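You operate a simulated robot arm through the tools that you are given. There is no shell and no other tool. Be economical: measure what you need, move in short steps, check, and stop when the job is done.

Carry out the task below with a simulated two-armed robot. There is one attempt and no reset: what you move stays moved.

## Task
Open the cage drawer, fetch the silver pulley and set it in the inside of the cage drawer and shut the drawer again. Then take the yellow sensor and leave it on top of the steel spool. Then open the oily waste bin lid. The order counts. Set down upright: yellow sensor.

Only the result counts: the job must be done as asked and must still hold three seconds after the hand-in. Knocking over, shifting, dropping, spilling or breaking anything else fails it. A push-on lid holds only when it is set on centred and level and pressed home; a screw cap is set on level and turned clockwise until tight.

## Robot
Two 7-joint arms with two-finger parallel grippers on one trunk, on a base that drives. Base frame: it is fixed to the floor where the robot stands at the start and does not move with it; the origin is under the middle of the robot, x ahead of it, y to its left, z up; the surface under the hand at the start is at about z = 80. Units: cm, rad, N and s.
The left shoulder is at the start at [5, 17.7, 102.9], the right one opposite. With the tool pointing down near the work surface each hand reaches from about 18 to 70 cm from the robot's upright axis, wherever it stands, measured 20 degrees to its own side. Places, roughly: cage drawer [70, -10, 70]; inside of the cage drawer [70, -10, 70]; oily waste bin lid [-360, 320, 40]; silver pulley [50, 275, 100]; steel spool [75, 250, 100]; yellow sensor [50, 275, 100]. Payload 3.43 kg a hand.
The tool frame of a hand sits at the grasp point between the pads (the TCP): z along the fingers, y along the line on which they close. The tips reach 3.4 cm beyond it. The gripper opens to 12.8 cm. The fingers are 2.4 cm wide and 1.2 cm thick; the gripper's body (4.8 by 13 cm) begins 9.6 cm behind the TCP.
Orientation is that of the tool frame in the base frame, as a unit quaternion [w, x, y, z]. With the fingers straight down and closing along the base's y, the tool's x points along the base's -x, its y along +y and its z along -z.

## Interface
- The arms move only by the tool step_arm. It takes "left_plan", "right_plan" or both (then of equal length, played together; a hand with none holds still); each is a list of rows, each a list of 7 numbers: the shift along the base's x, y, z in units of 50 mm (1.0 is 50 mm), then the turn, a rotation vector about the base's x, y, z in units of 4 degrees (1.0 is 4 degrees), then the closure, from 0 (fully open) to 1 (shut). In form: [[tx, ty, tz, ax, ay, az, hand], ...]. A call has 1 to 20 rows; each row shifts and turns the commanded pose from where the row before left it. A call with a number of a shift or a turn outside -1 to 1 is refused whole. A row lasts 0.2 s, in which the tool goes at most 5 cm and 0.15 rad; a call with a longer step from one row to the next is refused whole, and so is a gripper value outside its range. Where a pose cannot be reached the arm comes as near as it can. A force on the tool above 40 N (or 10 N above the force at the start of the call, whichever is more), or a blocked arm, ends the call early, and 0.2 s more pass. The fingers move at their own pace (about 10.8 cm/s each) and stop on an object; they squeeze with about 29 N. The grip force told is the motor's: it shows also when the fingers shut on nothing. Time passes only in rows, and 0.2 s behind the last, so rows that do not move let the fingers close. It gives the time, the measured TCP pose, the force on the tool (base axes), the opening and the grip force at its end, in the units of the frame above (readings bear some noise), with the torque about the TCP (base axes, N m) and any sound that the robot's microphone picked up.
- Cameras (640 x 400 px; columns grow to the right, rows downward): "scene" is now at [15.17, -0.26, 117.36]; the picture's right is [-0.00, -1.00, 0.00], its down [-0.77, 0.00, -0.64] and it looks along [0.64, -0.00, -0.77] (base axes); focal length 255 px, centre (320, 200). "left" rides on the left gripper at [7.6, 1.1, -16] in its tool frame; the picture's right is [-0.15, 0.99, 0.00], its down [-0.88, -0.13, -0.46] and it looks along [-0.45, -0.07, 0.89] (tool axes); focal length 234 px, centre (320, 200). "right" rides on the right gripper at [7.6, -1.1, -16] in its tool frame; the picture's right is [0.15, 0.99, 0.00], its down [-0.88, 0.13, -0.46] and it looks along [-0.45, 0.07, 0.89] (tool axes); focal length 234 px, centre (320, 200). There is no depth. A picture from a camera that has moved, and an enlarged one, comes with that camera's place and axes in the base frame and with its lens. The place of the scene camera against the robot may be out by one fixed shift of up to 1.2 cm in any direction.
- camera(camera): a new picture of that camera. No time passes.
- slide_trunk(by): slides the trunk up (or, below 0, down) by that many cm; the arms and the scene camera ride with it, the base frame stays. It gives what a move gives, with no picture.
- drive_base(legs): drives the robot by 1 to 6 legs, each [ahead, turn to the left] in cm and rad, along the robot's own axes; the way and the turn of a leg run together, so that a leg with both is an arc; at most 150 cm and 3.142 rad a leg. The arms and the cameras ride along, it lands a little off, and it stops where it bumps. It gives what a move gives.
- turn_head(pan, tilt): turns the head with the scene camera to pan (to the left, within 1.396 rad either way) and tilt (down, from -0.506 to 1.204), counted from straight ahead of the robot. It gives what a move gives.
- inspect(camera, box): a new picture of the part [left, top, right, bottom] of that camera's present view, enlarged. No time passes.
- sign_off(): hands the job in; it is judged then, once.

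Work in short steps. Places have to be worked out from the pictures, the camera data and where the tool is seen: move nearer, look again, correct. Check each grasp and each placing, and mend what went wrong. You have 165 turns and 138 pictures in all, those below and enlarged ones among them. Open the grippers and draw the arms clear of the work before you hand the job in, unless the task says otherwise; then end with one line.

The tools are called after "Request:" as name(argument=value, ...) on one line, values as JSON. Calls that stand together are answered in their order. step_arm: Moves the arms, as the interface text tells. Its arguments: {"type":"object","properties":{"left_plan":{"type":"array"},"right_plan":{"type":"array"}},"required":[]} The other tools are called the same way: slide_trunk (by) slides the trunk up or down; drive_base (legs) drives the base; turn_head (pan, tilt) turns the head that bears the scene camera; camera (camera) takes a picture; inspect (camera, box) takes an enlarged picture of a part of a camera's view; sign_off () hands the job in.

At the start:

```text
clock: 0.0
left_position: [53.53, 17.97, 89.74]
left_tcp_rot: [0.0, -0.001, 1.0, 0.0]
left_ft_force: [0.4, -0.9, 0.6]
left_wrist_torque: [0.01, -0.01, -0.04]
left_opening: 12.82
left_grasp_force: 0.0
right_position: [51.72, -32.1, 91.61]
right_tcp_rot: [0.0, 0.0, 1.0, 0.001]
right_ft_force: [0.3, -0.5, -0.4]
right_wrist_torque: [0.01, 0.01, -0.04]
right_opening: 12.79
right_grasp_force: 0.0
trunk travel left (down, up): [-20.0, 20.1]
robot x, y, heading: [0.17, 0.18, -0.003]
head pan, tilt: [-0.003, 0.873]
```

scene: 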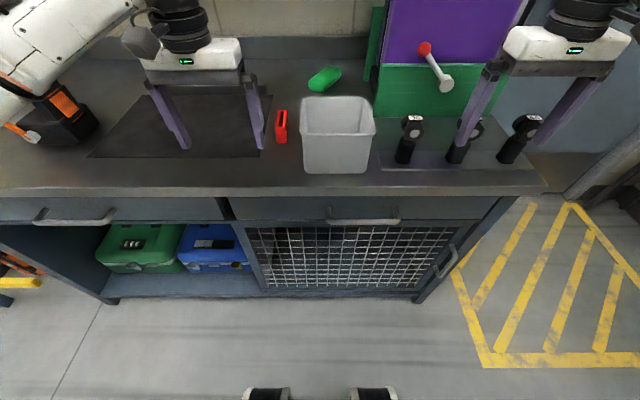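
right: 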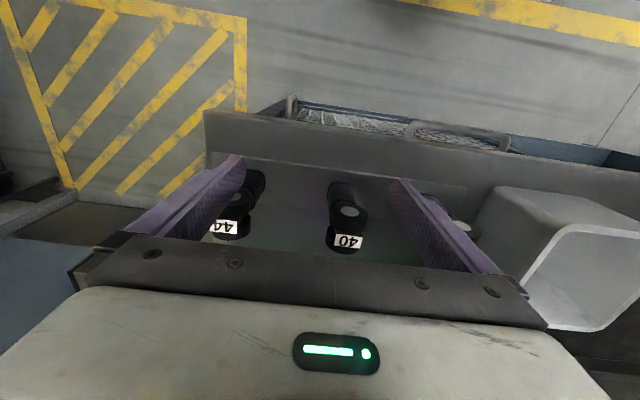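
left: 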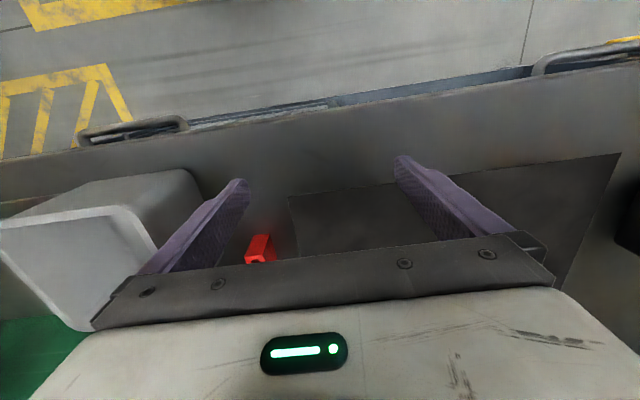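

I'll look closer at the drawer handle in the scene view to locate it.

Request:
inspect(camera="scene", box=[220, 170, 500, 310])

Request:
turn_head(pan=1.396, tilt=0.2)

Request:
camera(camera="scene")

```text
2.29 times, centred on (360, 240) of scene
camera zoom: at [15.17, -0.26, 117.36], right [0.0, -1.0, 0.0], down [-0.77, 0.0, -0.64], along [0.64, 0.0, -0.77], focal length 583 px, centre (229, 109)
```

zoom: 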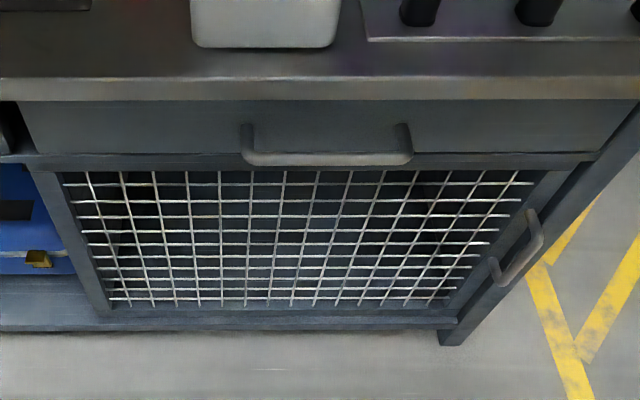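

```text
clock: 1.5
left_position: [53.53, 18.04, 89.68]
left_tcp_rot: [0.0, -0.001, 1.0, 0.0]
left_ft_force: [0.7, 0.2, 0.0]
left_wrist_torque: [-0.01, -0.01, -0.02]
left_opening: 12.79
left_grasp_force: 0.0
right_position: [51.8, -31.99, 91.63]
right_tcp_rot: [0.0, -0.001, 1.0, 0.001]
right_ft_force: [-0.1, -0.7, 0.1]
right_wrist_torque: [-0.03, 0.03, -0.02]
right_opening: 12.81
right_grasp_force: 0.2
trunk travel left (down, up): [-20.0, 20.1]
robot x, y, heading: [-0.26, -0.22, 0.004]
head pan, tilt: [1.396, 0.201]
```

```text
133 pictures are left
camera scene: at [9.09, 8.95, 123.3], right [0.98, -0.17, 0.0], down [-0.03, -0.2, -0.98], along [0.17, 0.96, -0.2], focal length 255 px, centre (320, 200)
```

scene: 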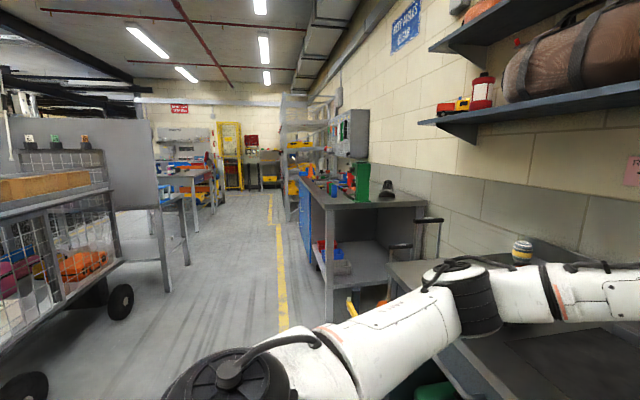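

The bar of the drawer handle seems to be near [45.3, -9, 74], ~15 cm long along y. I'll bring the right hand in front of the counter edge above it, turned 90° so the fingers close along x, and look.

Request:
step_arm(right_plan=[[-0.5, 0, 0, 0, 0, 1, 0], [-0.5, 0, 0, 0, 0, 1, 0], [-0.5, 0, 0, 0, 0, 1, 0], [-0.2, 0, 0, 0, 0, 1, 0.3], [0, 0.24, 0, 0, 0, 1, 0.6], [0, 0.24, 0, 0, 0, 1, 0.6], [0, 0.24, 0, 0, 0, 1, 0.6], [0, 0.24, 0, 0, 0, 1, 0.6], [0, 0.24, 0, 0, 0, 1, 0.6], [0, 0.24, 0, 0, 0, 1, 0.6], [0, 0.24, 0, 0, 0, 1, 0.6], [0, 0.24, 0, 0, 0, 1, 0.6], [0, 0.24, 0, 0, 0, 1, 0.6], [0, 0.24, 0, 0, 0, 1, 0.6], [0, 0.24, 0, 0, 0, 1, 0.6], [0, 0.24, 0, 0, 0, 1, 0.6], [0, 0.24, 0, 0, 0, 1, 0.6], [0, 0.24, 0, 0, 0, 1, 0.6], [0, 0.24, 0, 0, 0, 1, 0.6], [0, 0.2, 0, 0, 0, 1, 0.6]])

Request:
step_arm(right_plan=[[0, 0, 0, 0, 0, 1, 0.65], [0, 0, 0, 0, 0, 1, 0.65], [0, 0, 0, 0, 0, 0.5, 0.65]])

Request:
turn_head(pan=0, tilt=0.95)

Request:
camera(camera="right")

Request:
camera(camera="scene")

```text
clock: 5.7
left_position: [53.68, 17.97, 89.77]
left_tcp_rot: [0.0, -0.001, 1.0, 0.0]
left_ft_force: [1.2, 0.5, -0.2]
left_wrist_torque: [0.01, -0.06, 0.01]
left_opening: 12.82
left_grasp_force: 0.0
right_position: [40.73, -17.51, 91.7]
right_tcp_rot: [0.001, -0.526, 0.85, 0.0]
right_ft_force: [-0.5, 0.3, 0.5]
right_wrist_torque: [-0.01, 0.01, 0.02]
right_opening: 5.1
right_grasp_force: 0.1
right hand out of reach, approached as far as the arm can: row 15, 16, 17, 18, 19, 20
trunk travel left (down, up): [-20.0, 20.1]
robot x, y, heading: [0.04, -0.03, -0.001]
head pan, tilt: [1.396, 0.201]
```

```text
clock: 6.5
left_position: [53.69, 17.88, 89.69]
left_tcp_rot: [0.0, -0.001, 1.0, -0.001]
left_ft_force: [0.4, -1.2, 0.2]
left_wrist_torque: [0.01, 0.02, 0.0]
left_opening: 12.79
left_grasp_force: 0.1
right_position: [36.95, -14.81, 91.73]
right_tcp_rot: [0.0, -0.599, 0.801, 0.0]
right_ft_force: [0.4, -1.0, 0.3]
right_wrist_torque: [0.01, -0.01, 0.0]
right_opening: 4.48
right_grasp_force: 0.0
right hand out of reach, approached as far as the arm can: row 1, 2, 3
trunk travel left (down, up): [-20.0, 20.1]
robot x, y, heading: [0.16, -0.19, 0.001]
head pan, tilt: [1.396, 0.201]
```

```text
clock: 8.1
left_position: [53.68, 17.89, 89.74]
left_tcp_rot: [0.0, 0.0, 1.0, 0.0]
left_ft_force: [-0.9, 0.4, -0.6]
left_wrist_torque: [-0.01, -0.03, 0.0]
left_opening: 12.8
left_grasp_force: 0.0
right_position: [37.02, -15.0, 91.87]
right_tcp_rot: [0.0, -0.598, 0.801, 0.0]
right_ft_force: [-0.1, 0.7, 0.6]
right_wrist_torque: [-0.02, -0.03, 0.0]
right_opening: 4.5
right_grasp_force: 0.1
trunk travel left (down, up): [-20.0, 20.1]
robot x, y, heading: [-0.03, 0.4, 0.002]
head pan, tilt: [0.0, 0.949]
```

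```text
132 pictures are left
camera right: at [35.94, -22.55, 107.62], right [-0.99, 0.14, 0.0], down [0.13, 0.88, 0.46], along [0.06, 0.45, -0.89], focal length 234 px, centre (320, 200)
```

right: 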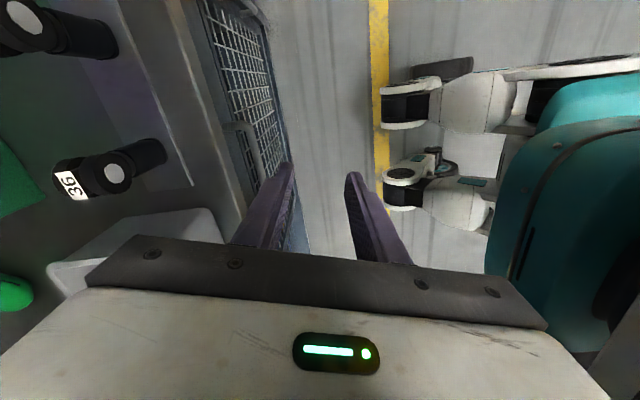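

```text
131 pictures are left
camera scene: at [14.74, -0.22, 116.78], right [0.0, -1.0, 0.0], down [-0.81, 0.0, -0.58], along [0.58, 0.0, -0.81], focal length 255 px, centre (320, 200)
```

scene: 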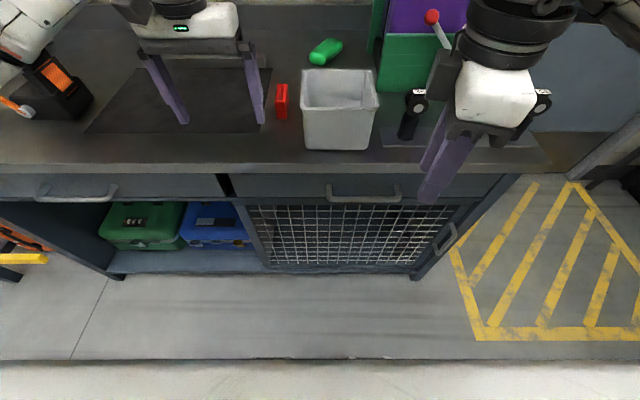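

Turning that way runs out of wrist range. I'll turn the other way (−90° from the start) and see whether the arm reaches.

Request:
step_arm(right_plan=[[0, -0.3, 0, 0, 0, -1, 0.65], [0, -0.3, 0, 0, 0, -1, 0.65], [0, -0.3, 0, 0, 0, -1, 0.65], [0, -0.3, 0, 0, 0, -1, 0.65], [0, 0, 0, 0, 0, -1, 0.65], [0, 0, 0, 0, 0, -1, 0.65], [0, 0, 0, 0, 0, -1, 0.65], [0, 0, 0, 0, 0, -1, 0.65], [0, 0, 0, 0, 0, -1, 0.65], [0, 0, 0, 0, 0, -1, 0.65], [0, 0, 0, 0, 0, -1, 0.65], [0, 0, 0, 0, 0, -1, 0.65], [0, 0, 0, 0, 0, -1, 0.65], [0, 0, 0, 0, 0, -1, 0.65], [0, 0, 0, 0, 0, -1, 0.65], [0, 0, 0, 0, 0, -1, 0.65], [0, 0, 0, 0, 0, -1, 0.65], [0, 0, 0, 0, 0, -1, 0.65], [0, 0, 0, 0, 0, -1, 0.65], [0, 0, 0, 0, 0, -1, 0.65]])

Request:
step_arm(right_plan=[[0, 0, 0, 0, 0, -1, 0.65], [0, 0, 0, 0, 0, -1, 0.65], [0, 0, 0, 0, 0, -1, 0.65], [0, 0, 0, 0, 0, -1, 0.65], [0, 0, 0, 0, 0, -1, 0.65], [0, 0, 0, 0, 0, -1, 0.65], [0, 0, 0, 0, 0, -1, 0.65], [0, 0, 0, 0, 0, -1, 0.65], [0, 0, 0, 0, 0, -1, 0.65], [0, 0, 0, 0, 0, -1, 0.65], [0, 0, 0, 0, 0, -1, 0.65], [0, 0, 0, 0, 0, -1, 0.65], [0, 0, 0, 0, 0, -1, 0.65], [0, 0, 0, 0, 0, -1, 0.65], [0, 0, 0, 0, 0, -1, 0.65], [0, 0, 0, 0, 0, -1, 0.65], [0, 0, 0, 0, 0, -1, 0.65], [0, 0, 0, 0, 0, -1, 0.65], [0, 0, 0, 0, 0, -1, 0.65], [0, 0, 0, 0, 0, -1, 0.65]])

```text
clock: 12.3
left_position: [53.64, 17.82, 89.72]
left_tcp_rot: [0.0, -0.001, 1.0, 0.0]
left_ft_force: [-0.1, 0.7, -0.1]
left_wrist_torque: [0.02, 0.0, -0.01]
left_opening: 12.8
left_grasp_force: 0.1
right_position: [37.04, -21.01, 91.86]
right_tcp_rot: [0.001, 0.056, 0.998, 0.001]
right_ft_force: [-0.6, 0.2, 0.1]
right_wrist_torque: [0.02, 0.02, 0.01]
right_opening: 4.47
right_grasp_force: 0.0
trunk travel left (down, up): [-20.0, 20.1]
robot x, y, heading: [0.01, 0.11, -0.001]
head pan, tilt: [0.0, 0.949]
```

```text
clock: 16.5
left_position: [53.52, 17.9, 89.6]
left_tcp_rot: [0.0, -0.001, 1.0, 0.0]
left_ft_force: [0.2, 0.2, -0.3]
left_wrist_torque: [-0.02, -0.01, 0.03]
left_opening: 12.81
left_grasp_force: 0.0
right_position: [37.04, -20.85, 91.8]
right_tcp_rot: [0.0, 0.684, 0.729, 0.0]
right_ft_force: [0.0, -0.9, -0.2]
right_wrist_torque: [0.0, 0.01, -0.03]
right_opening: 4.49
right_grasp_force: 0.0
trunk travel left (down, up): [-20.0, 20.1]
robot x, y, heading: [-0.08, -0.02, -0.002]
head pan, tilt: [0.0, 0.949]
```

That way is reachable. Finish the turn and move above the bar.

Request:
step_arm(right_plan=[[0.3, 0.4, 0, 0, 0, -0.9, 0.65], [0.4, 0.4, 0, 0, 0, 0, 0.65], [0.4, 0.4, 0, 0, 0, 0, 0.65], [0.4, 0.4, 0, 0, 0, 0, 0.65]])

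Request:
camera(camera="right")

Request:
camera(camera="scene")

```text
clock: 17.5
left_position: [53.58, 17.9, 89.78]
left_tcp_rot: [0.0, -0.001, 1.0, 0.0]
left_ft_force: [-0.6, -0.7, -0.3]
left_wrist_torque: [0.0, -0.02, -0.01]
left_opening: 12.81
left_grasp_force: 0.1
right_position: [44.52, -12.92, 91.76]
right_tcp_rot: [0.001, 0.706, 0.708, -0.001]
right_ft_force: [0.4, -0.1, -0.9]
right_wrist_torque: [-0.01, -0.01, -0.01]
right_opening: 4.48
right_grasp_force: 0.0
trunk travel left (down, up): [-20.0, 20.1]
robot x, y, heading: [0.16, -0.22, 0.0]
head pan, tilt: [0.0, 0.949]
```

```text
130 pictures are left
camera right: at [43.31, -5.46, 107.65], right [0.99, 0.15, 0.0], down [0.13, -0.88, 0.46], along [0.07, -0.45, -0.89], focal length 234 px, centre (320, 200)
```

right: 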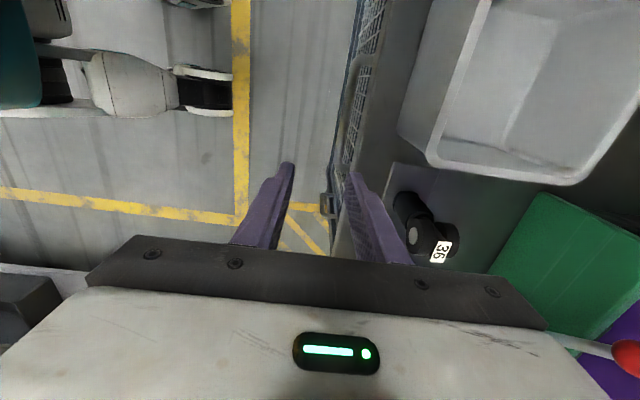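

```text
129 pictures are left
camera scene: at [14.75, -0.21, 116.78], right [0.0, -1.0, 0.0], down [-0.81, 0.0, -0.58], along [0.58, 0.0, -0.81], focal length 255 px, centre (320, 200)
```

scene: 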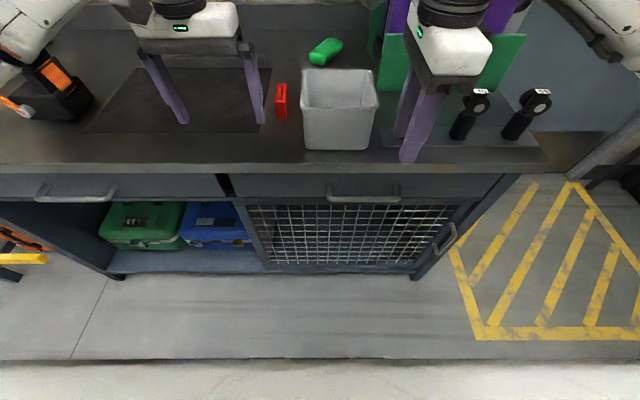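

I zoom on the handle in the wrist view to measure the bar's x.

Request:
inspect(camera="right", box=[260, 10, 460, 210])

Request:
inspect(camera="scene", box=[300, 140, 460, 240])

```text
2.00 times, centred on (360, 110) of right
camera zoom: at [43.31, -5.46, 107.65], right [0.99, 0.15, 0.0], down [0.13, -0.88, 0.46], along [0.07, -0.45, -0.89], focal length 468 px, centre (240, 380)
```

zoom: 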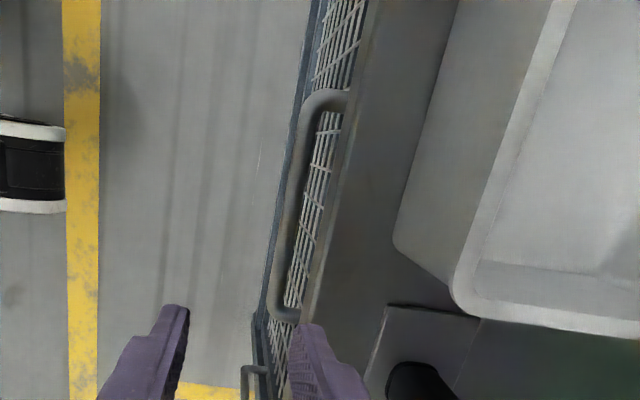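

```text
4.00 times, centred on (380, 190) of scene
camera zoom: at [14.75, -0.21, 116.78], right [0.0, -1.0, 0.0], down [-0.81, 0.0, -0.58], along [0.58, 0.0, -0.81], focal length 1020 px, centre (80, 240)
```

zoom: 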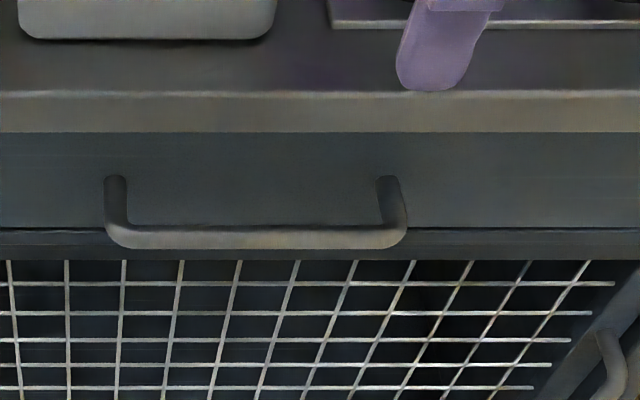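

The bar is close to the front (≈[47.7, -9.5, 72]) with little gap behind it under the counter lip, so a straight-down grip is too tight. I back off 20 cm and pitch the hand to point forward, to grip the bar from above and below.

Request:
drive_base(legs=[[-20, 0]])

Request:
step_arm(right_plan=[[0.2, 0, -0.1, 0, -1, 0, 0.3], [0.2, 0, -0.1, 0, -1, 0, 0.3], [0.2, 0, -0.1, 0, -1, 0, 0.3], [0.2, 0, -0.1, 0, -1, 0, 0.3], [0.2, 0, -0.1, 0, -1, 0, 0.3], [0.2, 0, -0.1, 0, -1, 0, 0.3], [0.2, 0, -0.1, 0, -1, 0, 0.3], [0.2, 0, -0.1, 0, -1, 0, 0.3], [0.2, 0, -0.1, 0, -1, 0, 0.3], [0.2, 0, -0.1, 0, -1, 0, 0.3], [0.2, 0, -0.1, 0, -1, 0, 0.3], [0.2, 0, -0.1, 0, -1, 0, 0.3], [0, 0, -0.1, 0, -1, 0, 0.3], [0, 0, -0.1, 0, -1, 0, 0.3], [0, 0, -0.1, 0, -1, 0, 0.3], [0, 0, -0.1, 0, -1, 0, 0.3], [0, 0, -0.1, 0, -1, 0, 0.3], [0, 0, -0.1, 0, -1, 0, 0.3], [0, 0, -0.1, 0, -1, 0, 0.3], [0, 0, -0.1, 0, -1, 0, 0.3]])

```text
clock: 19.1
left_position: [33.68, 17.75, 89.71]
left_tcp_rot: [0.0, 0.0, 1.0, 0.0]
left_ft_force: [-1.0, 0.5, 0.0]
left_wrist_torque: [0.02, -0.02, 0.01]
left_opening: 12.78
left_grasp_force: 0.0
right_position: [24.36, -13.19, 91.74]
right_tcp_rot: [0.001, 0.707, 0.707, 0.001]
right_ft_force: [0.2, 0.1, -0.2]
right_wrist_torque: [-0.03, 0.03, -0.02]
right_opening: 4.49
right_grasp_force: 0.0
trunk travel left (down, up): [-20.0, 20.1]
robot x, y, heading: [-19.87, 0.35, -0.007]
head pan, tilt: [0.0, 0.949]
```

```text
clock: 23.3
left_position: [33.77, 17.82, 89.68]
left_tcp_rot: [0.001, 0.001, 1.0, 0.0]
left_ft_force: [0.1, -0.2, 0.4]
left_wrist_torque: [0.01, -0.02, 0.01]
left_opening: 12.84
left_grasp_force: 0.1
right_position: [35.09, -9.04, 81.78]
right_tcp_rot: [0.421, 0.562, 0.565, 0.434]
right_ft_force: [0.6, 0.2, 0.0]
right_wrist_torque: [-0.02, -0.01, 0.0]
right_opening: 8.95
right_grasp_force: 0.2
right hand out of reach, approached as far as the arm can: row 16, 17, 18, 19
trunk travel left (down, up): [-20.0, 20.1]
robot x, y, heading: [-20.19, 0.07, -0.006]
head pan, tilt: [0.0, 0.949]
```

The hand now points forward, ~15° downward. Lower the trunk so the hand is level with the bar, then look.

Request:
slide_trunk(by=-9)

Request:
camera(camera="right")

Request:
camera(camera="scene")

```text
clock: 24.5
left_position: [33.66, 17.78, 80.73]
left_tcp_rot: [0.0, 0.001, 1.0, -0.001]
left_ft_force: [0.7, 0.0, 0.2]
left_wrist_torque: [-0.02, -0.04, -0.02]
left_opening: 12.77
left_grasp_force: 0.1
right_position: [35.2, -9.23, 72.61]
right_tcp_rot: [0.42, 0.563, 0.565, 0.434]
right_ft_force: [1.1, -0.3, -0.1]
right_wrist_torque: [-0.01, -0.01, 0.01]
right_opening: 8.95
right_grasp_force: 0.1
trunk travel left (down, up): [-11.0, 29.1]
robot x, y, heading: [-19.69, -0.06, -0.003]
head pan, tilt: [0.0, 0.949]
```

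```text
126 pictures are left
camera right: at [19.28, -1.89, 75.94], right [0.27, 0.14, 0.95], down [-0.39, -0.89, 0.24], along [0.88, -0.44, -0.18], focal length 234 px, centre (320, 200)
```

right: 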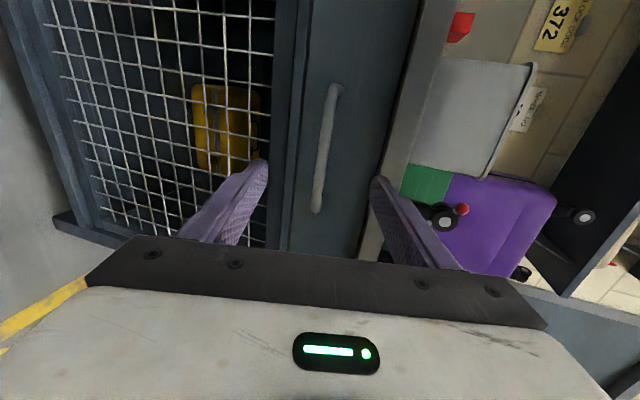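

```text
125 pictures are left
camera scene: at [-5.25, -0.25, 107.79], right [0.0, -1.0, 0.0], down [-0.81, 0.0, -0.58], along [0.58, 0.0, -0.81], focal length 255 px, centre (320, 200)
```

scene: 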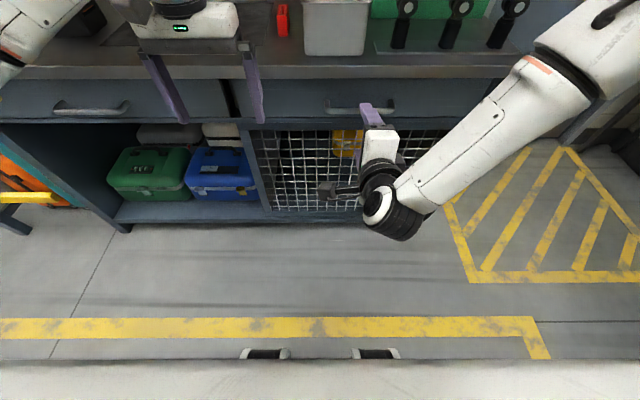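

Bar estimated at ≈[47.8, -9, 70]. Narrow the opening to ~5 cm and move in so the bar lies between the pads.

Request:
step_arm(right_plan=[[0.3, 0, -0.1, 0, 0, 0, 0.6], [0.3, 0, -0.1, 0, 0, 0, 0.6], [0.3, 0, -0.1, 0, 0, 0, 0.6], [0.3, 0, -0.1, 0, 0, 0, 0.6], [0.3, 0, 0, 0, 0, 0, 0.6], [0.3, 0, 0, 0, 0, 0, 0.6]])

Request:
camera(camera="right")

```text
clock: 25.9
left_position: [33.76, 17.72, 80.71]
left_tcp_rot: [0.0, 0.001, 1.0, -0.001]
left_ft_force: [-0.9, 0.1, 0.3]
left_wrist_torque: [0.01, 0.01, -0.01]
left_opening: 12.79
left_grasp_force: 0.1
right_position: [44.01, -8.28, 71.36]
right_tcp_rot: [0.42, 0.565, 0.565, 0.43]
right_ft_force: [-0.5, 0.3, 0.0]
right_wrist_torque: [0.01, 0.01, -0.01]
right_opening: 5.13
right_grasp_force: 0.0
right hand out of reach, approached as far as the arm can: row 2, 4
trunk travel left (down, up): [-11.0, 29.1]
robot x, y, heading: [-19.97, 0.15, -0.003]
head pan, tilt: [0.0, 0.949]
```

```text
124 pictures are left
camera right: at [28.23, -0.83, 74.72], right [0.27, 0.14, 0.95], down [-0.39, -0.89, 0.24], along [0.88, -0.44, -0.19], focal length 234 px, centre (320, 200)
```

right: 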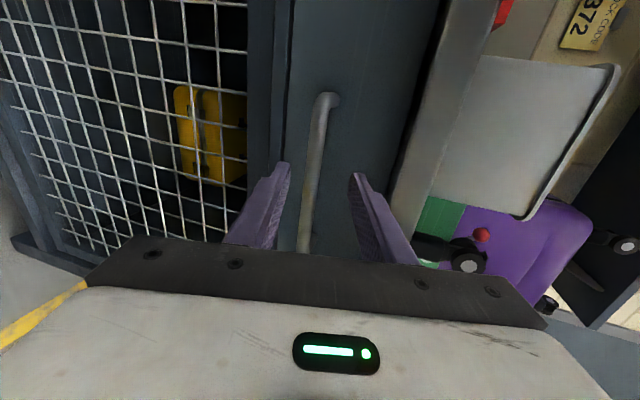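

The bar lies between the fingers, slightly on the low side. Move a bit further in and slightly lower, then close.

Request:
step_arm(right_plan=[[0.2, 0, -0.1, 0, 0, 0, 0.6], [0.16, 0, -0.1, 0, 0, 0, 0.6]])

Request:
camera(camera="right")

Request:
inspect(camera="scene", box=[300, 60, 440, 150])

```text
clock: 26.5
left_position: [33.69, 17.65, 80.67]
left_tcp_rot: [0.0, 0.002, 1.0, 0.0]
left_ft_force: [0.8, -0.2, 0.3]
left_wrist_torque: [0.02, -0.01, -0.01]
left_opening: 12.79
left_grasp_force: 0.1
right_position: [45.8, -7.75, 70.71]
right_tcp_rot: [0.42, 0.564, 0.566, 0.431]
right_ft_force: [0.4, 0.9, -0.3]
right_wrist_torque: [0.01, 0.01, -0.04]
right_opening: 5.12
right_grasp_force: 0.1
right hand out of reach, approached as far as the arm can: row 1
trunk travel left (down, up): [-11.0, 29.1]
robot x, y, heading: [-20.07, 0.26, -0.005]
head pan, tilt: [0.0, 0.949]
```

```text
123 pictures are left
camera right: at [30.06, -0.38, 74.03], right [0.27, 0.14, 0.95], down [-0.39, -0.89, 0.24], along [0.88, -0.44, -0.19], focal length 234 px, centre (320, 200)
```

right: 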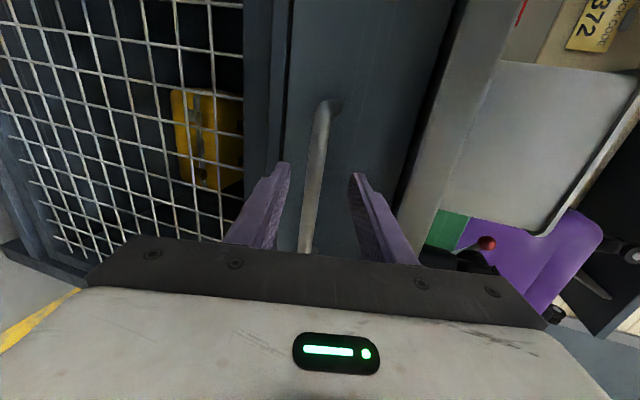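

```text
4.44 times, centred on (370, 105) of scene
camera zoom: at [-5.23, -0.25, 107.78], right [0.0, -1.0, 0.0], down [-0.81, 0.0, -0.58], along [0.58, 0.0, -0.81], focal length 1133 px, centre (98, 622)
```

zoom: 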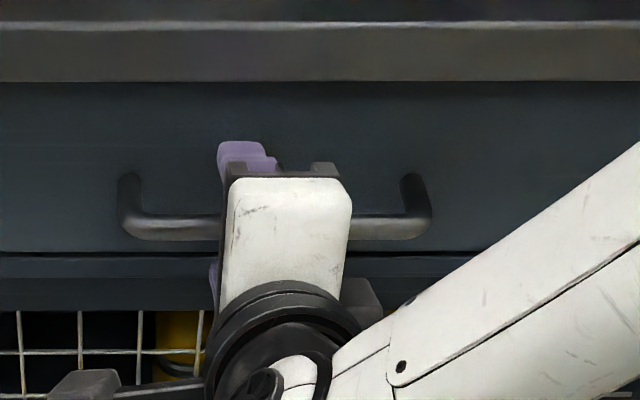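

The fingers straddle the bar; close on it.

Request:
step_arm(right_plan=[[0.1, 0, 0, 0, 0, 0, 0.8], [0, 0, 0, 0, 0, 0, 1], [0, 0, 0, 0, 0, 0, 1], [0, 0, 0, 0, 0, 0, 1]])

Request:
camera(camera="right")

```text
clock: 27.5
left_position: [33.72, 17.76, 80.58]
left_tcp_rot: [-0.001, 0.001, 1.0, 0.0]
left_ft_force: [-0.4, -0.5, 0.6]
left_wrist_torque: [0.03, 0.01, 0.01]
left_opening: 12.77
left_grasp_force: 0.1
right_position: [46.1, -7.74, 70.11]
right_tcp_rot: [0.418, 0.567, 0.567, 0.427]
right_ft_force: [-12.5, -1.2, -15.2]
right_wrist_torque: [-0.49, 0.42, -0.06]
right_opening: 1.38
right_grasp_force: 45.2
trunk travel left (down, up): [-11.0, 29.1]
robot x, y, heading: [-19.95, 0.09, -0.008]
head pan, tilt: [0.0, 0.949]
```

```text
121 pictures are left
camera right: at [30.38, -0.41, 73.61], right [0.28, 0.14, 0.95], down [-0.39, -0.89, 0.25], along [0.88, -0.44, -0.2], focal length 234 px, centre (320, 200)
```

right: 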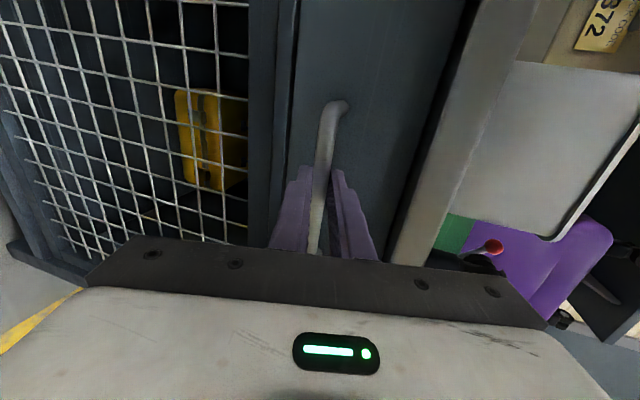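

Bar gripped (1.4 cm). Pull by driving backwards 10 cm.

Request:
drive_base(legs=[[-10, 0]])

Request:
camera(camera="scene")

```text
clock: 28.6
left_position: [24.01, 17.6, 80.67]
left_tcp_rot: [-0.002, 0.0, 1.0, 0.0]
left_ft_force: [-0.4, -0.5, -0.3]
left_wrist_torque: [-0.02, 0.0, -0.01]
left_opening: 12.8
left_grasp_force: 0.1
right_position: [36.39, -7.88, 70.03]
right_tcp_rot: [0.417, 0.567, 0.567, 0.429]
right_ft_force: [-2.7, -2.3, -20.9]
right_wrist_torque: [-0.53, 0.46, 0.26]
right_opening: 1.36
right_grasp_force: 44.5
trunk travel left (down, up): [-11.0, 29.1]
robot x, y, heading: [-29.81, -0.13, -0.003]
head pan, tilt: [0.0, 0.949]
```

```text
120 pictures are left
camera scene: at [-14.89, -0.24, 107.75], right [0.0, -1.0, 0.0], down [-0.81, 0.0, -0.58], along [0.58, 0.0, -0.81], focal length 255 px, centre (320, 200)
```

scene: 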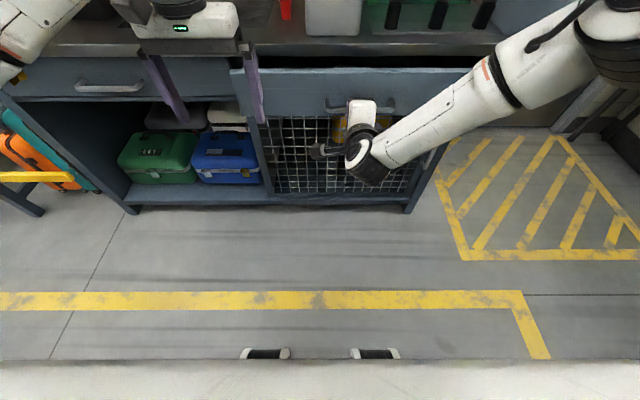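

The drawer is coming out (≈10 cm). Pull it another 18 cm.

Request:
drive_base(legs=[[-18, 0]])

Request:
camera(camera="scene")

```text
clock: 30.1
left_position: [5.92, 17.79, 80.62]
left_tcp_rot: [-0.001, 0.001, 1.0, 0.0]
left_ft_force: [0.3, 0.5, -0.4]
left_wrist_torque: [0.03, 0.0, -0.01]
left_opening: 12.79
left_grasp_force: 0.0
right_position: [18.56, -7.87, 70.12]
right_tcp_rot: [0.418, 0.568, 0.567, 0.426]
right_ft_force: [-1.5, -8.5, -8.7]
right_wrist_torque: [-0.44, 0.22, 0.4]
right_opening: 1.38
right_grasp_force: 45.1
trunk travel left (down, up): [-11.0, 29.1]
robot x, y, heading: [-47.7, 0.08, -0.005]
head pan, tilt: [0.0, 0.949]
```

```text
119 pictures are left
camera scene: at [-32.83, -0.2, 107.76], right [0.0, -1.0, 0.0], down [-0.81, 0.0, -0.58], along [0.58, 0.0, -0.81], focal length 255 px, centre (320, 200)
```

scene: 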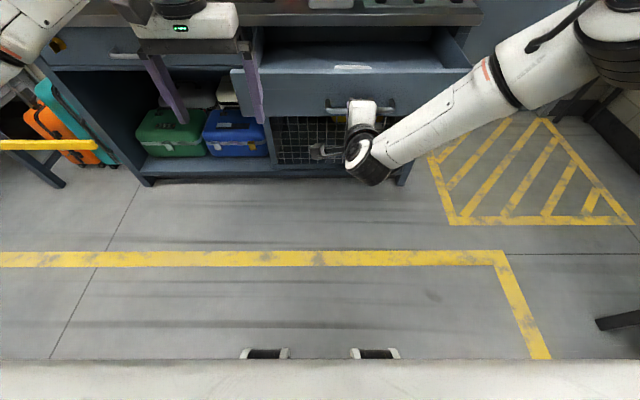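

Drawer is open ~28 cm. Release the handle and back away.

Request:
step_arm(right_plan=[[0, 0, 0, 0, 0, 0, 0.6], [0, 0, 0, 0, 0, 0, 0.6], [0, 0, 0, 0, 0, 0, 0.6]])

Request:
drive_base(legs=[[-22, 0]])

Request:
camera(camera="scene")

Request:
camera(camera="right")

```text
clock: 30.9
left_position: [6.1, 17.83, 80.62]
left_tcp_rot: [0.0, 0.001, 1.0, 0.0]
left_ft_force: [-0.4, -0.1, 0.4]
left_wrist_torque: [0.01, -0.02, -0.02]
left_opening: 12.77
left_grasp_force: 0.1
right_position: [18.46, -7.71, 70.23]
right_tcp_rot: [0.418, 0.567, 0.567, 0.427]
right_ft_force: [0.2, 0.6, -0.7]
right_wrist_torque: [-0.02, -0.02, 0.02]
right_opening: 5.13
right_grasp_force: 0.1
trunk travel left (down, up): [-11.0, 29.1]
robot x, y, heading: [-47.7, -0.09, -0.003]
head pan, tilt: [0.0, 0.949]
```

```text
clock: 32.6
left_position: [-15.73, 17.91, 80.68]
left_tcp_rot: [0.0, 0.001, 1.0, 0.0]
left_ft_force: [0.6, -0.2, 0.0]
left_wrist_torque: [0.0, 0.01, -0.01]
left_opening: 12.82
left_grasp_force: 0.1
right_position: [-3.28, -7.81, 70.12]
right_tcp_rot: [0.418, 0.567, 0.567, 0.428]
right_ft_force: [0.2, -0.2, -0.1]
right_wrist_torque: [-0.01, 0.01, 0.0]
right_opening: 5.13
right_grasp_force: 0.0
trunk travel left (down, up): [-11.0, 29.1]
robot x, y, heading: [-69.5, 0.3, -0.004]
head pan, tilt: [0.0, 0.949]
```

```text
118 pictures are left
camera scene: at [-54.7, -0.09, 107.78], right [0.0, -1.0, 0.0], down [-0.81, 0.0, -0.58], along [0.58, 0.0, -0.81], focal length 255 px, centre (320, 200)
```

scene: 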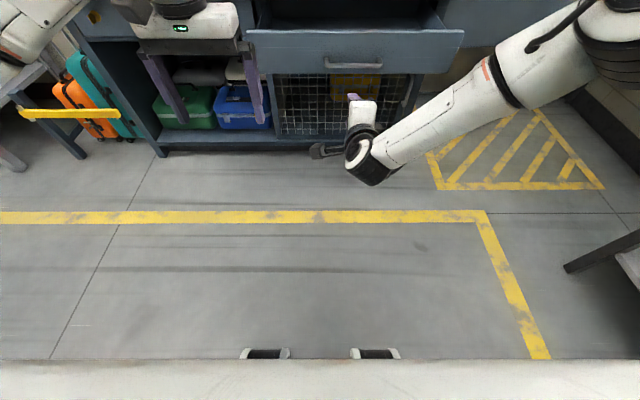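

```text
117 pictures are left
camera right: at [-19.01, -0.33, 73.66], right [0.28, 0.14, 0.95], down [-0.39, -0.89, 0.25], along [0.88, -0.44, -0.19], focal length 234 px, centre (320, 200)
```

right: 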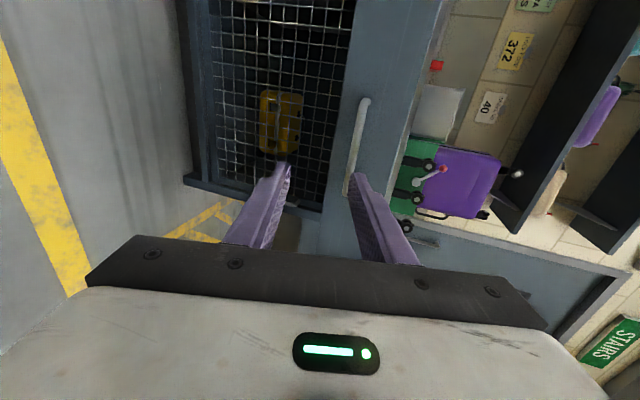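

The drawer stays open. Raise the trunk and tuck both arms in before driving to the other bench.

Request:
slide_trunk(by=27)

Request:
step_arm(right_plan=[[-0.28, -0.2, 0.1, 0, 1, 0, 0], [-0.28, -0.2, 0.1, 0, 1, 0, 0], [-0.28, -0.2, 0.1, 0, 1, 0, 0], [-0.28, -0.2, 0.1, 0, 1, 0, 0], [-0.28, -0.2, 0.1, 0, 1, 0, 0], [-0.28, -0.2, 0.1, 0, 1, 0, 0], [-0.28, -0.2, 0.1, 0, 1, 0, 0], [-0.28, -0.2, 0.1, 0, 1, 0, 0], [-0.28, -0.2, 0.1, 0, 1, 0, 0], [-0.28, -0.2, 0.1, 0, 1, 0, 0], [-0.28, -0.2, 0.1, 0, 1, 0, 0], [-0.28, -0.2, 0.1, 0, 1, 0, 0], [-0.28, -0.2, 0.1, 0, 1, 0, 0], [-0.28, -0.2, 0.1, 0, 1, 0, 0], [-0.28, -0.2, 0.1, 0, 1, 0, 0], [-0.28, -0.2, 0.1, 0, 1, 0, 0], [-0.28, -0.2, 0.1, 0, 1, 0, 0], [-0.28, -0.2, 0.1, 0, 1, 0, 0], [-0.28, -0.2, 0, 0, 0.7, 0, 0]], left_plan=[[-0.15, 0.1, 0, 0, 0, 0, 0], [-0.15, 0.1, 0, 0, 0, 0, 0], [-0.15, 0.1, 0, 0, 0, 0, 0], [-0.15, 0.1, 0, 0, 0, 0, 0], [-0.15, 0.1, 0, 0, 0, 0, 0], [-0.15, 0.1, 0, 0, 0, 0, 0], [-0.15, 0.1, 0, 0, 0, 0, 0], [-0.15, 0.1, 0, 0, 0, 0, 0], [-0.15, 0.1, 0, 0, 0, 0, 0], [-0.15, 0.1, 0, 0, 0, 0, 0], [-0.15, 0.1, 0, 0, 0, 0, 0], [-0.15, 0.1, 0, 0, 0, 0, 0], [-0.15, 0.1, 0, 0, 0, 0, 0], [-0.15, 0.1, 0, 0, 0, 0, 0], [-0.15, 0.1, 0, 0, 0, 0, 0], [-0.15, 0.1, 0, 0, 0, 0, 0], [-0.15, 0.1, 0, 0, 0, 0, 0], [-0.15, 0.1, 0, 0, 0, 0, 0], [-0.15, 0.1, 0, 0, 0, 0, 0]])

Request:
turn_head(pan=1.2, tilt=0.35)

Request:
camera(camera="scene")

```text
clock: 35.4
left_position: [-15.63, 17.98, 107.66]
left_tcp_rot: [0.0, 0.001, 1.0, 0.001]
left_ft_force: [0.2, 0.1, 0.4]
left_wrist_torque: [0.02, 0.0, 0.0]
left_opening: 12.8
left_grasp_force: 0.1
right_position: [-3.25, -7.64, 97.12]
right_tcp_rot: [0.419, 0.567, 0.566, 0.427]
right_ft_force: [-0.4, 0.2, -0.4]
right_wrist_torque: [0.0, -0.02, 0.0]
right_opening: 5.12
right_grasp_force: 0.0
trunk travel left (down, up): [-38.0, 2.1]
robot x, y, heading: [-69.36, 0.39, -0.004]
head pan, tilt: [0.0, 0.949]
```

```text
clock: 39.4
left_position: [-29.98, 27.29, 107.67]
left_tcp_rot: [0.0, 0.001, 1.0, 0.001]
left_ft_force: [0.2, 0.6, 0.2]
left_wrist_torque: [0.02, -0.01, 0.0]
left_opening: 12.78
left_grasp_force: 0.1
right_position: [-29.94, -26.75, 106.35]
right_tcp_rot: [-0.012, 0.71, 0.704, -0.006]
right_ft_force: [0.7, -0.5, -0.8]
right_wrist_torque: [0.01, 0.0, -0.02]
right_opening: 12.78
right_grasp_force: 0.1
trunk travel left (down, up): [-38.0, 2.1]
robot x, y, heading: [-69.43, 0.19, -0.006]
head pan, tilt: [0.0, 0.949]
```

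```text
clock: 40.8
left_position: [-30.03, 27.29, 107.47]
left_tcp_rot: [-0.001, 0.001, 1.0, 0.0]
left_ft_force: [0.6, -0.2, 0.1]
left_wrist_torque: [0.03, -0.02, -0.01]
left_opening: 12.8
left_grasp_force: 0.1
right_position: [-29.76, -26.67, 106.25]
right_tcp_rot: [-0.012, 0.71, 0.704, -0.006]
right_ft_force: [-0.5, 0.3, 0.0]
right_wrist_torque: [0.01, 0.01, -0.01]
right_opening: 12.8
right_grasp_force: 0.1
trunk travel left (down, up): [-38.0, 2.1]
robot x, y, heading: [-69.31, 0.31, -0.004]
head pan, tilt: [1.201, 0.351]
```

```text
116 pictures are left
camera scene: at [-58.56, 8.61, 139.9], right [0.93, -0.37, 0.0], down [-0.13, -0.32, -0.94], along [0.34, 0.87, -0.34], focal length 255 px, centre (320, 200)
```

scene: 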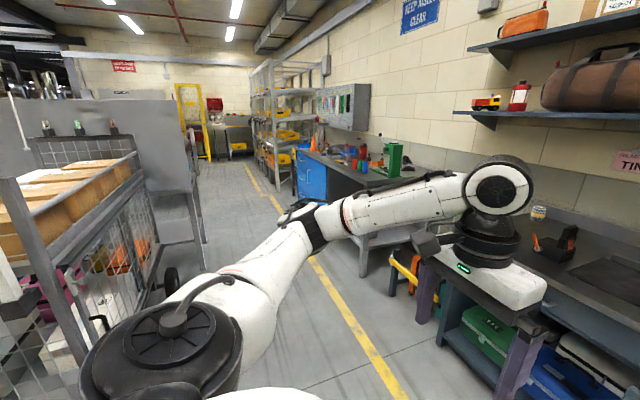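

Path along the aisle is clear. Turn left and drive up along x≈-17 to about y=255.

Request:
drive_base(legs=[[0, 1.2], [145, 0], [0, 0.37], [120, 0]])

Request:
turn_head(pan=-1.3, tilt=0.5)

Request:
camera(camera="scene")

```text
clock: 58.0
left_position: [-51.31, 298.32, 107.5]
left_tcp_rot: [0.001, 0.719, -0.695, 0.0]
left_ft_force: [-0.1, 0.6, 1.0]
left_wrist_torque: [-0.03, 0.0, 0.03]
left_opening: 12.79
left_grasp_force: 0.0
right_position: [2.74, 300.53, 106.23]
right_tcp_rot: [-0.005, -0.015, 1.0, -0.012]
right_ft_force: [-0.3, 0.1, 0.2]
right_wrist_torque: [-0.03, 0.01, 0.04]
right_opening: 12.82
right_grasp_force: 0.0
trunk travel left (down, up): [-38.0, 2.1]
robot x, y, heading: [-22.63, 260.2, 1.603]
head pan, tilt: [1.201, 0.351]
```

```text
clock: 60.3
left_position: [-51.37, 298.26, 107.55]
left_tcp_rot: [0.0, 0.719, -0.695, 0.0]
left_ft_force: [0.2, 0.3, 0.3]
left_wrist_torque: [0.02, 0.01, 0.0]
left_opening: 12.8
left_grasp_force: 0.0
right_position: [2.64, 300.64, 106.2]
right_tcp_rot: [-0.005, -0.014, 1.0, -0.012]
right_ft_force: [0.0, -0.3, 0.7]
right_wrist_torque: [-0.01, 0.06, 0.02]
right_opening: 12.81
right_grasp_force: 0.1
trunk travel left (down, up): [-38.0, 2.1]
robot x, y, heading: [-22.71, 259.95, 1.609]
head pan, tilt: [-1.3, 0.499]
```

```text
115 pictures are left
camera scene: at [-13.8, 269.49, 138.53], right [0.3, -0.95, 0.0], down [-0.46, -0.14, -0.88], along [0.84, 0.26, -0.48], focal length 255 px, centre (320, 200)
```

scene: 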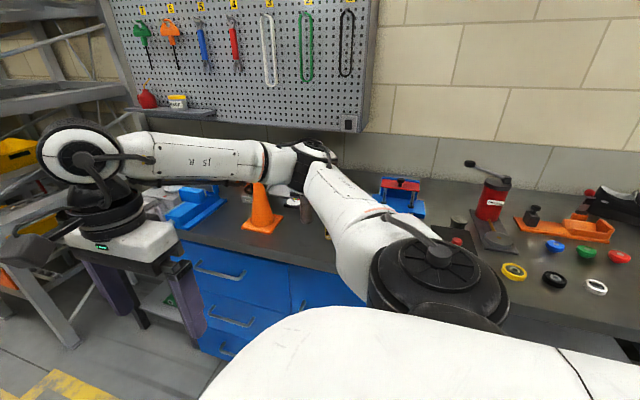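

Bench front is at about x≈28 with the small parts beyond it; turn right to face it.

Request:
drive_base(legs=[[0, -1.6]])

Request:
turn_head(pan=0, tilt=0.6)

Request:
camera(camera="scene")

```text
clock: 64.6
left_position: [16.73, 287.08, 107.59]
left_tcp_rot: [0.0, 0.001, 1.0, 0.0]
left_ft_force: [-0.5, -0.2, 0.0]
left_wrist_torque: [0.0, 0.01, 0.0]
left_opening: 12.81
left_grasp_force: 0.1
right_position: [16.98, 233.13, 106.25]
right_tcp_rot: [-0.012, 0.709, 0.705, -0.005]
right_ft_force: [-1.7, 0.5, -0.2]
right_wrist_torque: [0.01, 0.02, -0.01]
right_opening: 12.8
right_grasp_force: 0.1
trunk travel left (down, up): [-38.0, 2.1]
robot x, y, heading: [-22.54, 259.96, -0.004]
head pan, tilt: [-1.3, 0.499]
```

```text
clock: 66.1
left_position: [16.58, 287.18, 107.64]
left_tcp_rot: [-0.001, 0.001, 1.0, -0.001]
left_ft_force: [0.6, -0.8, 0.2]
left_wrist_torque: [-0.03, -0.01, 0.02]
left_opening: 12.78
left_grasp_force: 0.2
right_position: [16.88, 232.99, 106.09]
right_tcp_rot: [-0.011, 0.709, 0.705, -0.006]
right_ft_force: [0.3, 0.6, 0.9]
right_wrist_torque: [0.01, -0.02, 0.0]
right_opening: 12.82
right_grasp_force: 0.0
trunk travel left (down, up): [-38.0, 2.1]
robot x, y, heading: [-22.33, 259.97, -0.003]
head pan, tilt: [0.0, 0.6]
```

```text
114 pictures are left
camera scene: at [-6.4, 259.7, 137.62], right [0.0, -1.0, 0.0], down [-0.56, 0.0, -0.83], along [0.83, 0.0, -0.56], focal length 255 px, centre (320, 200)
```

scene: 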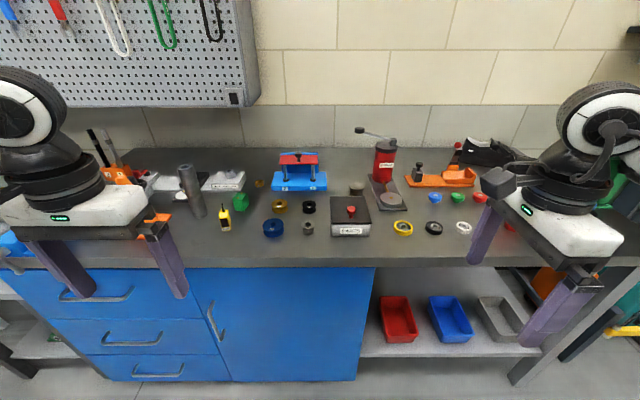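

Request:
inspect(camera="scene", box=[170, 120, 330, 260])

Request:
inspect(camera="scene", box=[320, 120, 500, 260])

```text
2.86 times, centred on (250, 190) of scene
camera zoom: at [-6.4, 259.7, 137.62], right [0.0, -1.0, 0.0], down [-0.56, 0.0, -0.83], along [0.83, 0.0, -0.56], focal length 728 px, centre (520, 229)
```

zoom: 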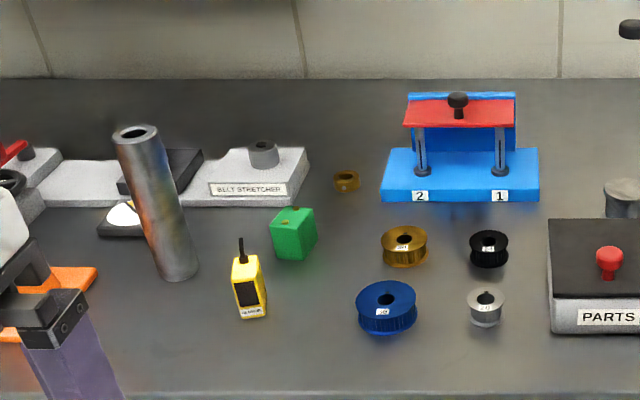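

```text
2.86 times, centred on (410, 190) of scene
camera zoom: at [-6.4, 259.7, 137.62], right [0.0, -1.0, 0.0], down [-0.56, 0.0, -0.83], along [0.83, 0.0, -0.56], focal length 728 px, centre (63, 229)
```

zoom: 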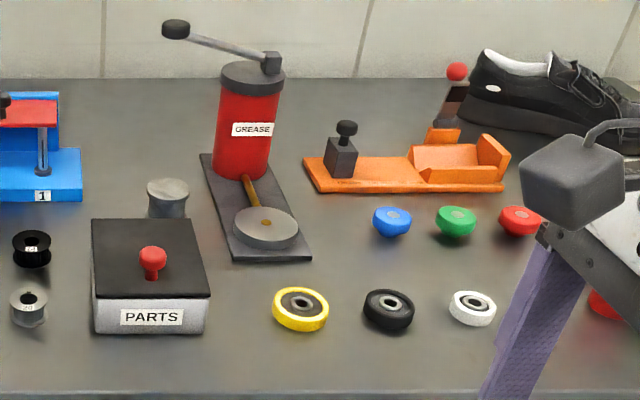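

Silver pulley is the small grey one at ≈[37.5, 262, 100]; the yellow sensor ≈[39, 281]; the steel spool ≈[54, 249.5]. I move the right hand above the pulley to look with the wrist camera.

Request:
step_arm(right_plan=[[0, 0, 0.7, 0, 0, 0, 0.4], [0, 0.2, 0.7, 0, 0, 0, 0.4], [0.4, 0.6, 0.4, 0, 0, 0, 0.4], [0.5, 0.6, 0, 0, 0, 0, 0.4], [0.5, 0.6, 0, 0, 0, 0, 0.4], [0.5, 0.6, 0, 0, 0, 0, 0.4], [0.5, 0.6, 0, 0, 0, 0, 0.4], [0.5, 0.6, 0, 0, 0, 0, 0.4], [0.5, 0.6, 0, 0, 0, 0, 0.4], [0.5, 0.6, 0, 0, 0, 0, 0.4], [0.2, 0.6, 0, 0, 0, 0, 0.4]])

Request:
camera(camera="right")

Request:
camera(camera="scene")

```text
clock: 68.5
left_position: [16.72, 287.17, 107.61]
left_tcp_rot: [-0.001, 0.0, 1.0, 0.0]
left_ft_force: [0.7, -0.3, 0.4]
left_wrist_torque: [-0.02, 0.0, 0.0]
left_opening: 12.82
left_grasp_force: 0.1
right_position: [35.25, 260.1, 114.33]
right_tcp_rot: [-0.012, 0.71, 0.704, -0.005]
right_ft_force: [-0.6, 0.7, 0.1]
right_wrist_torque: [0.0, 0.02, 0.01]
right_opening: 7.66
right_grasp_force: 0.0
right hand out of reach, approached as far as the arm can: row 10, 11
trunk travel left (down, up): [-38.0, 2.1]
robot x, y, heading: [-22.53, 260.07, -0.003]
head pan, tilt: [0.0, 0.6]
```

```text
111 pictures are left
camera right: at [34.58, 267.41, 130.22], right [0.99, 0.14, -0.02], down [0.13, -0.89, 0.45], along [0.04, -0.44, -0.9], focal length 234 px, centre (320, 200)
```

right: 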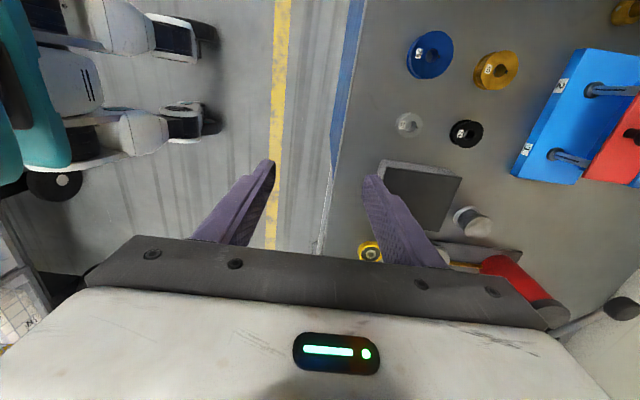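

```text
110 pictures are left
camera scene: at [-6.39, 259.68, 137.62], right [0.0, -1.0, 0.0], down [-0.57, 0.0, -0.82], along [0.82, 0.0, -0.57], focal length 255 px, centre (320, 200)
```

scene: 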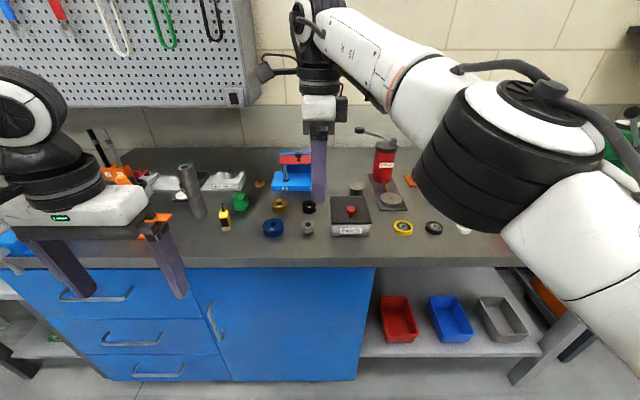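

Triangulating both views, the bench top is at z≈90 and the pulley at ≈[48, 263.5, top 92.5]. Drive 8 cm closer and put the hand above it.

Request:
drive_base(legs=[[8, 0]])

Request:
step_arm(right_plan=[[0.4, 0.3, -0.4, 0, 0, 0, 0.45], [0.4, 0.3, -0.4, 0, 0, 0, 0.45], [0.1, 0.1, -0.6, 0, 0, 0, 0.45]])

Request:
camera(camera="right")

Request:
camera(camera="scene")

```text
clock: 69.5
left_position: [24.56, 287.08, 107.5]
left_tcp_rot: [-0.001, 0.001, 1.0, 0.0]
left_ft_force: [-0.2, -0.1, 0.3]
left_wrist_torque: [0.01, 0.04, 0.04]
left_opening: 12.78
left_grasp_force: 0.1
right_position: [43.25, 260.03, 114.14]
right_tcp_rot: [-0.012, 0.711, 0.703, -0.006]
right_ft_force: [0.7, 0.3, 0.3]
right_wrist_torque: [0.01, 0.0, 0.01]
right_opening: 7.67
right_grasp_force: 0.1
trunk travel left (down, up): [-38.0, 2.1]
robot x, y, heading: [-14.7, 259.8, 0.002]
head pan, tilt: [0.0, 0.6]
```

```text
clock: 70.3
left_position: [24.56, 287.15, 107.49]
left_tcp_rot: [-0.001, 0.0, 1.0, 0.001]
left_ft_force: [-0.2, 0.8, 0.6]
left_wrist_torque: [-0.01, -0.01, -0.03]
left_opening: 12.79
left_grasp_force: 0.1
right_position: [44.68, 260.65, 107.13]
right_tcp_rot: [-0.012, 0.711, 0.704, -0.005]
right_ft_force: [-0.1, 0.3, 0.8]
right_wrist_torque: [0.02, -0.02, -0.02]
right_opening: 7.03
right_grasp_force: 0.1
right hand out of reach, approached as far as the arm can: row 1, 2
trunk travel left (down, up): [-38.0, 2.1]
robot x, y, heading: [-15.01, 260.02, -0.005]
head pan, tilt: [0.0, 0.6]
```

```text
109 pictures are left
camera right: at [43.96, 268.06, 123.09], right [0.99, 0.14, -0.02], down [0.13, -0.89, 0.44], along [0.04, -0.44, -0.9], focal length 234 px, centre (320, 200)
```

right: 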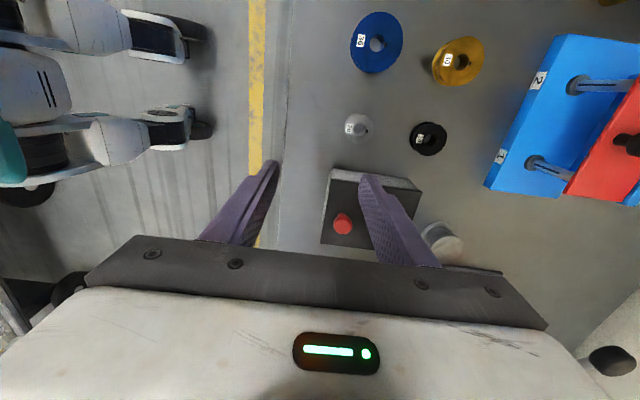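

```text
108 pictures are left
camera scene: at [1.52, 259.66, 137.61], right [0.0, -1.0, 0.0], down [-0.57, 0.0, -0.82], along [0.82, 0.0, -0.57], focal length 255 px, centre (320, 200)
```

scene: 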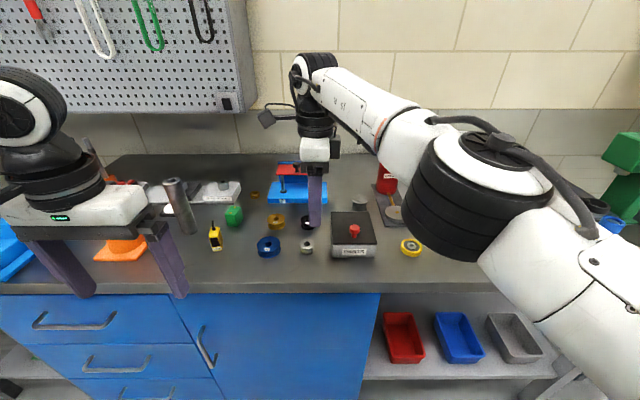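

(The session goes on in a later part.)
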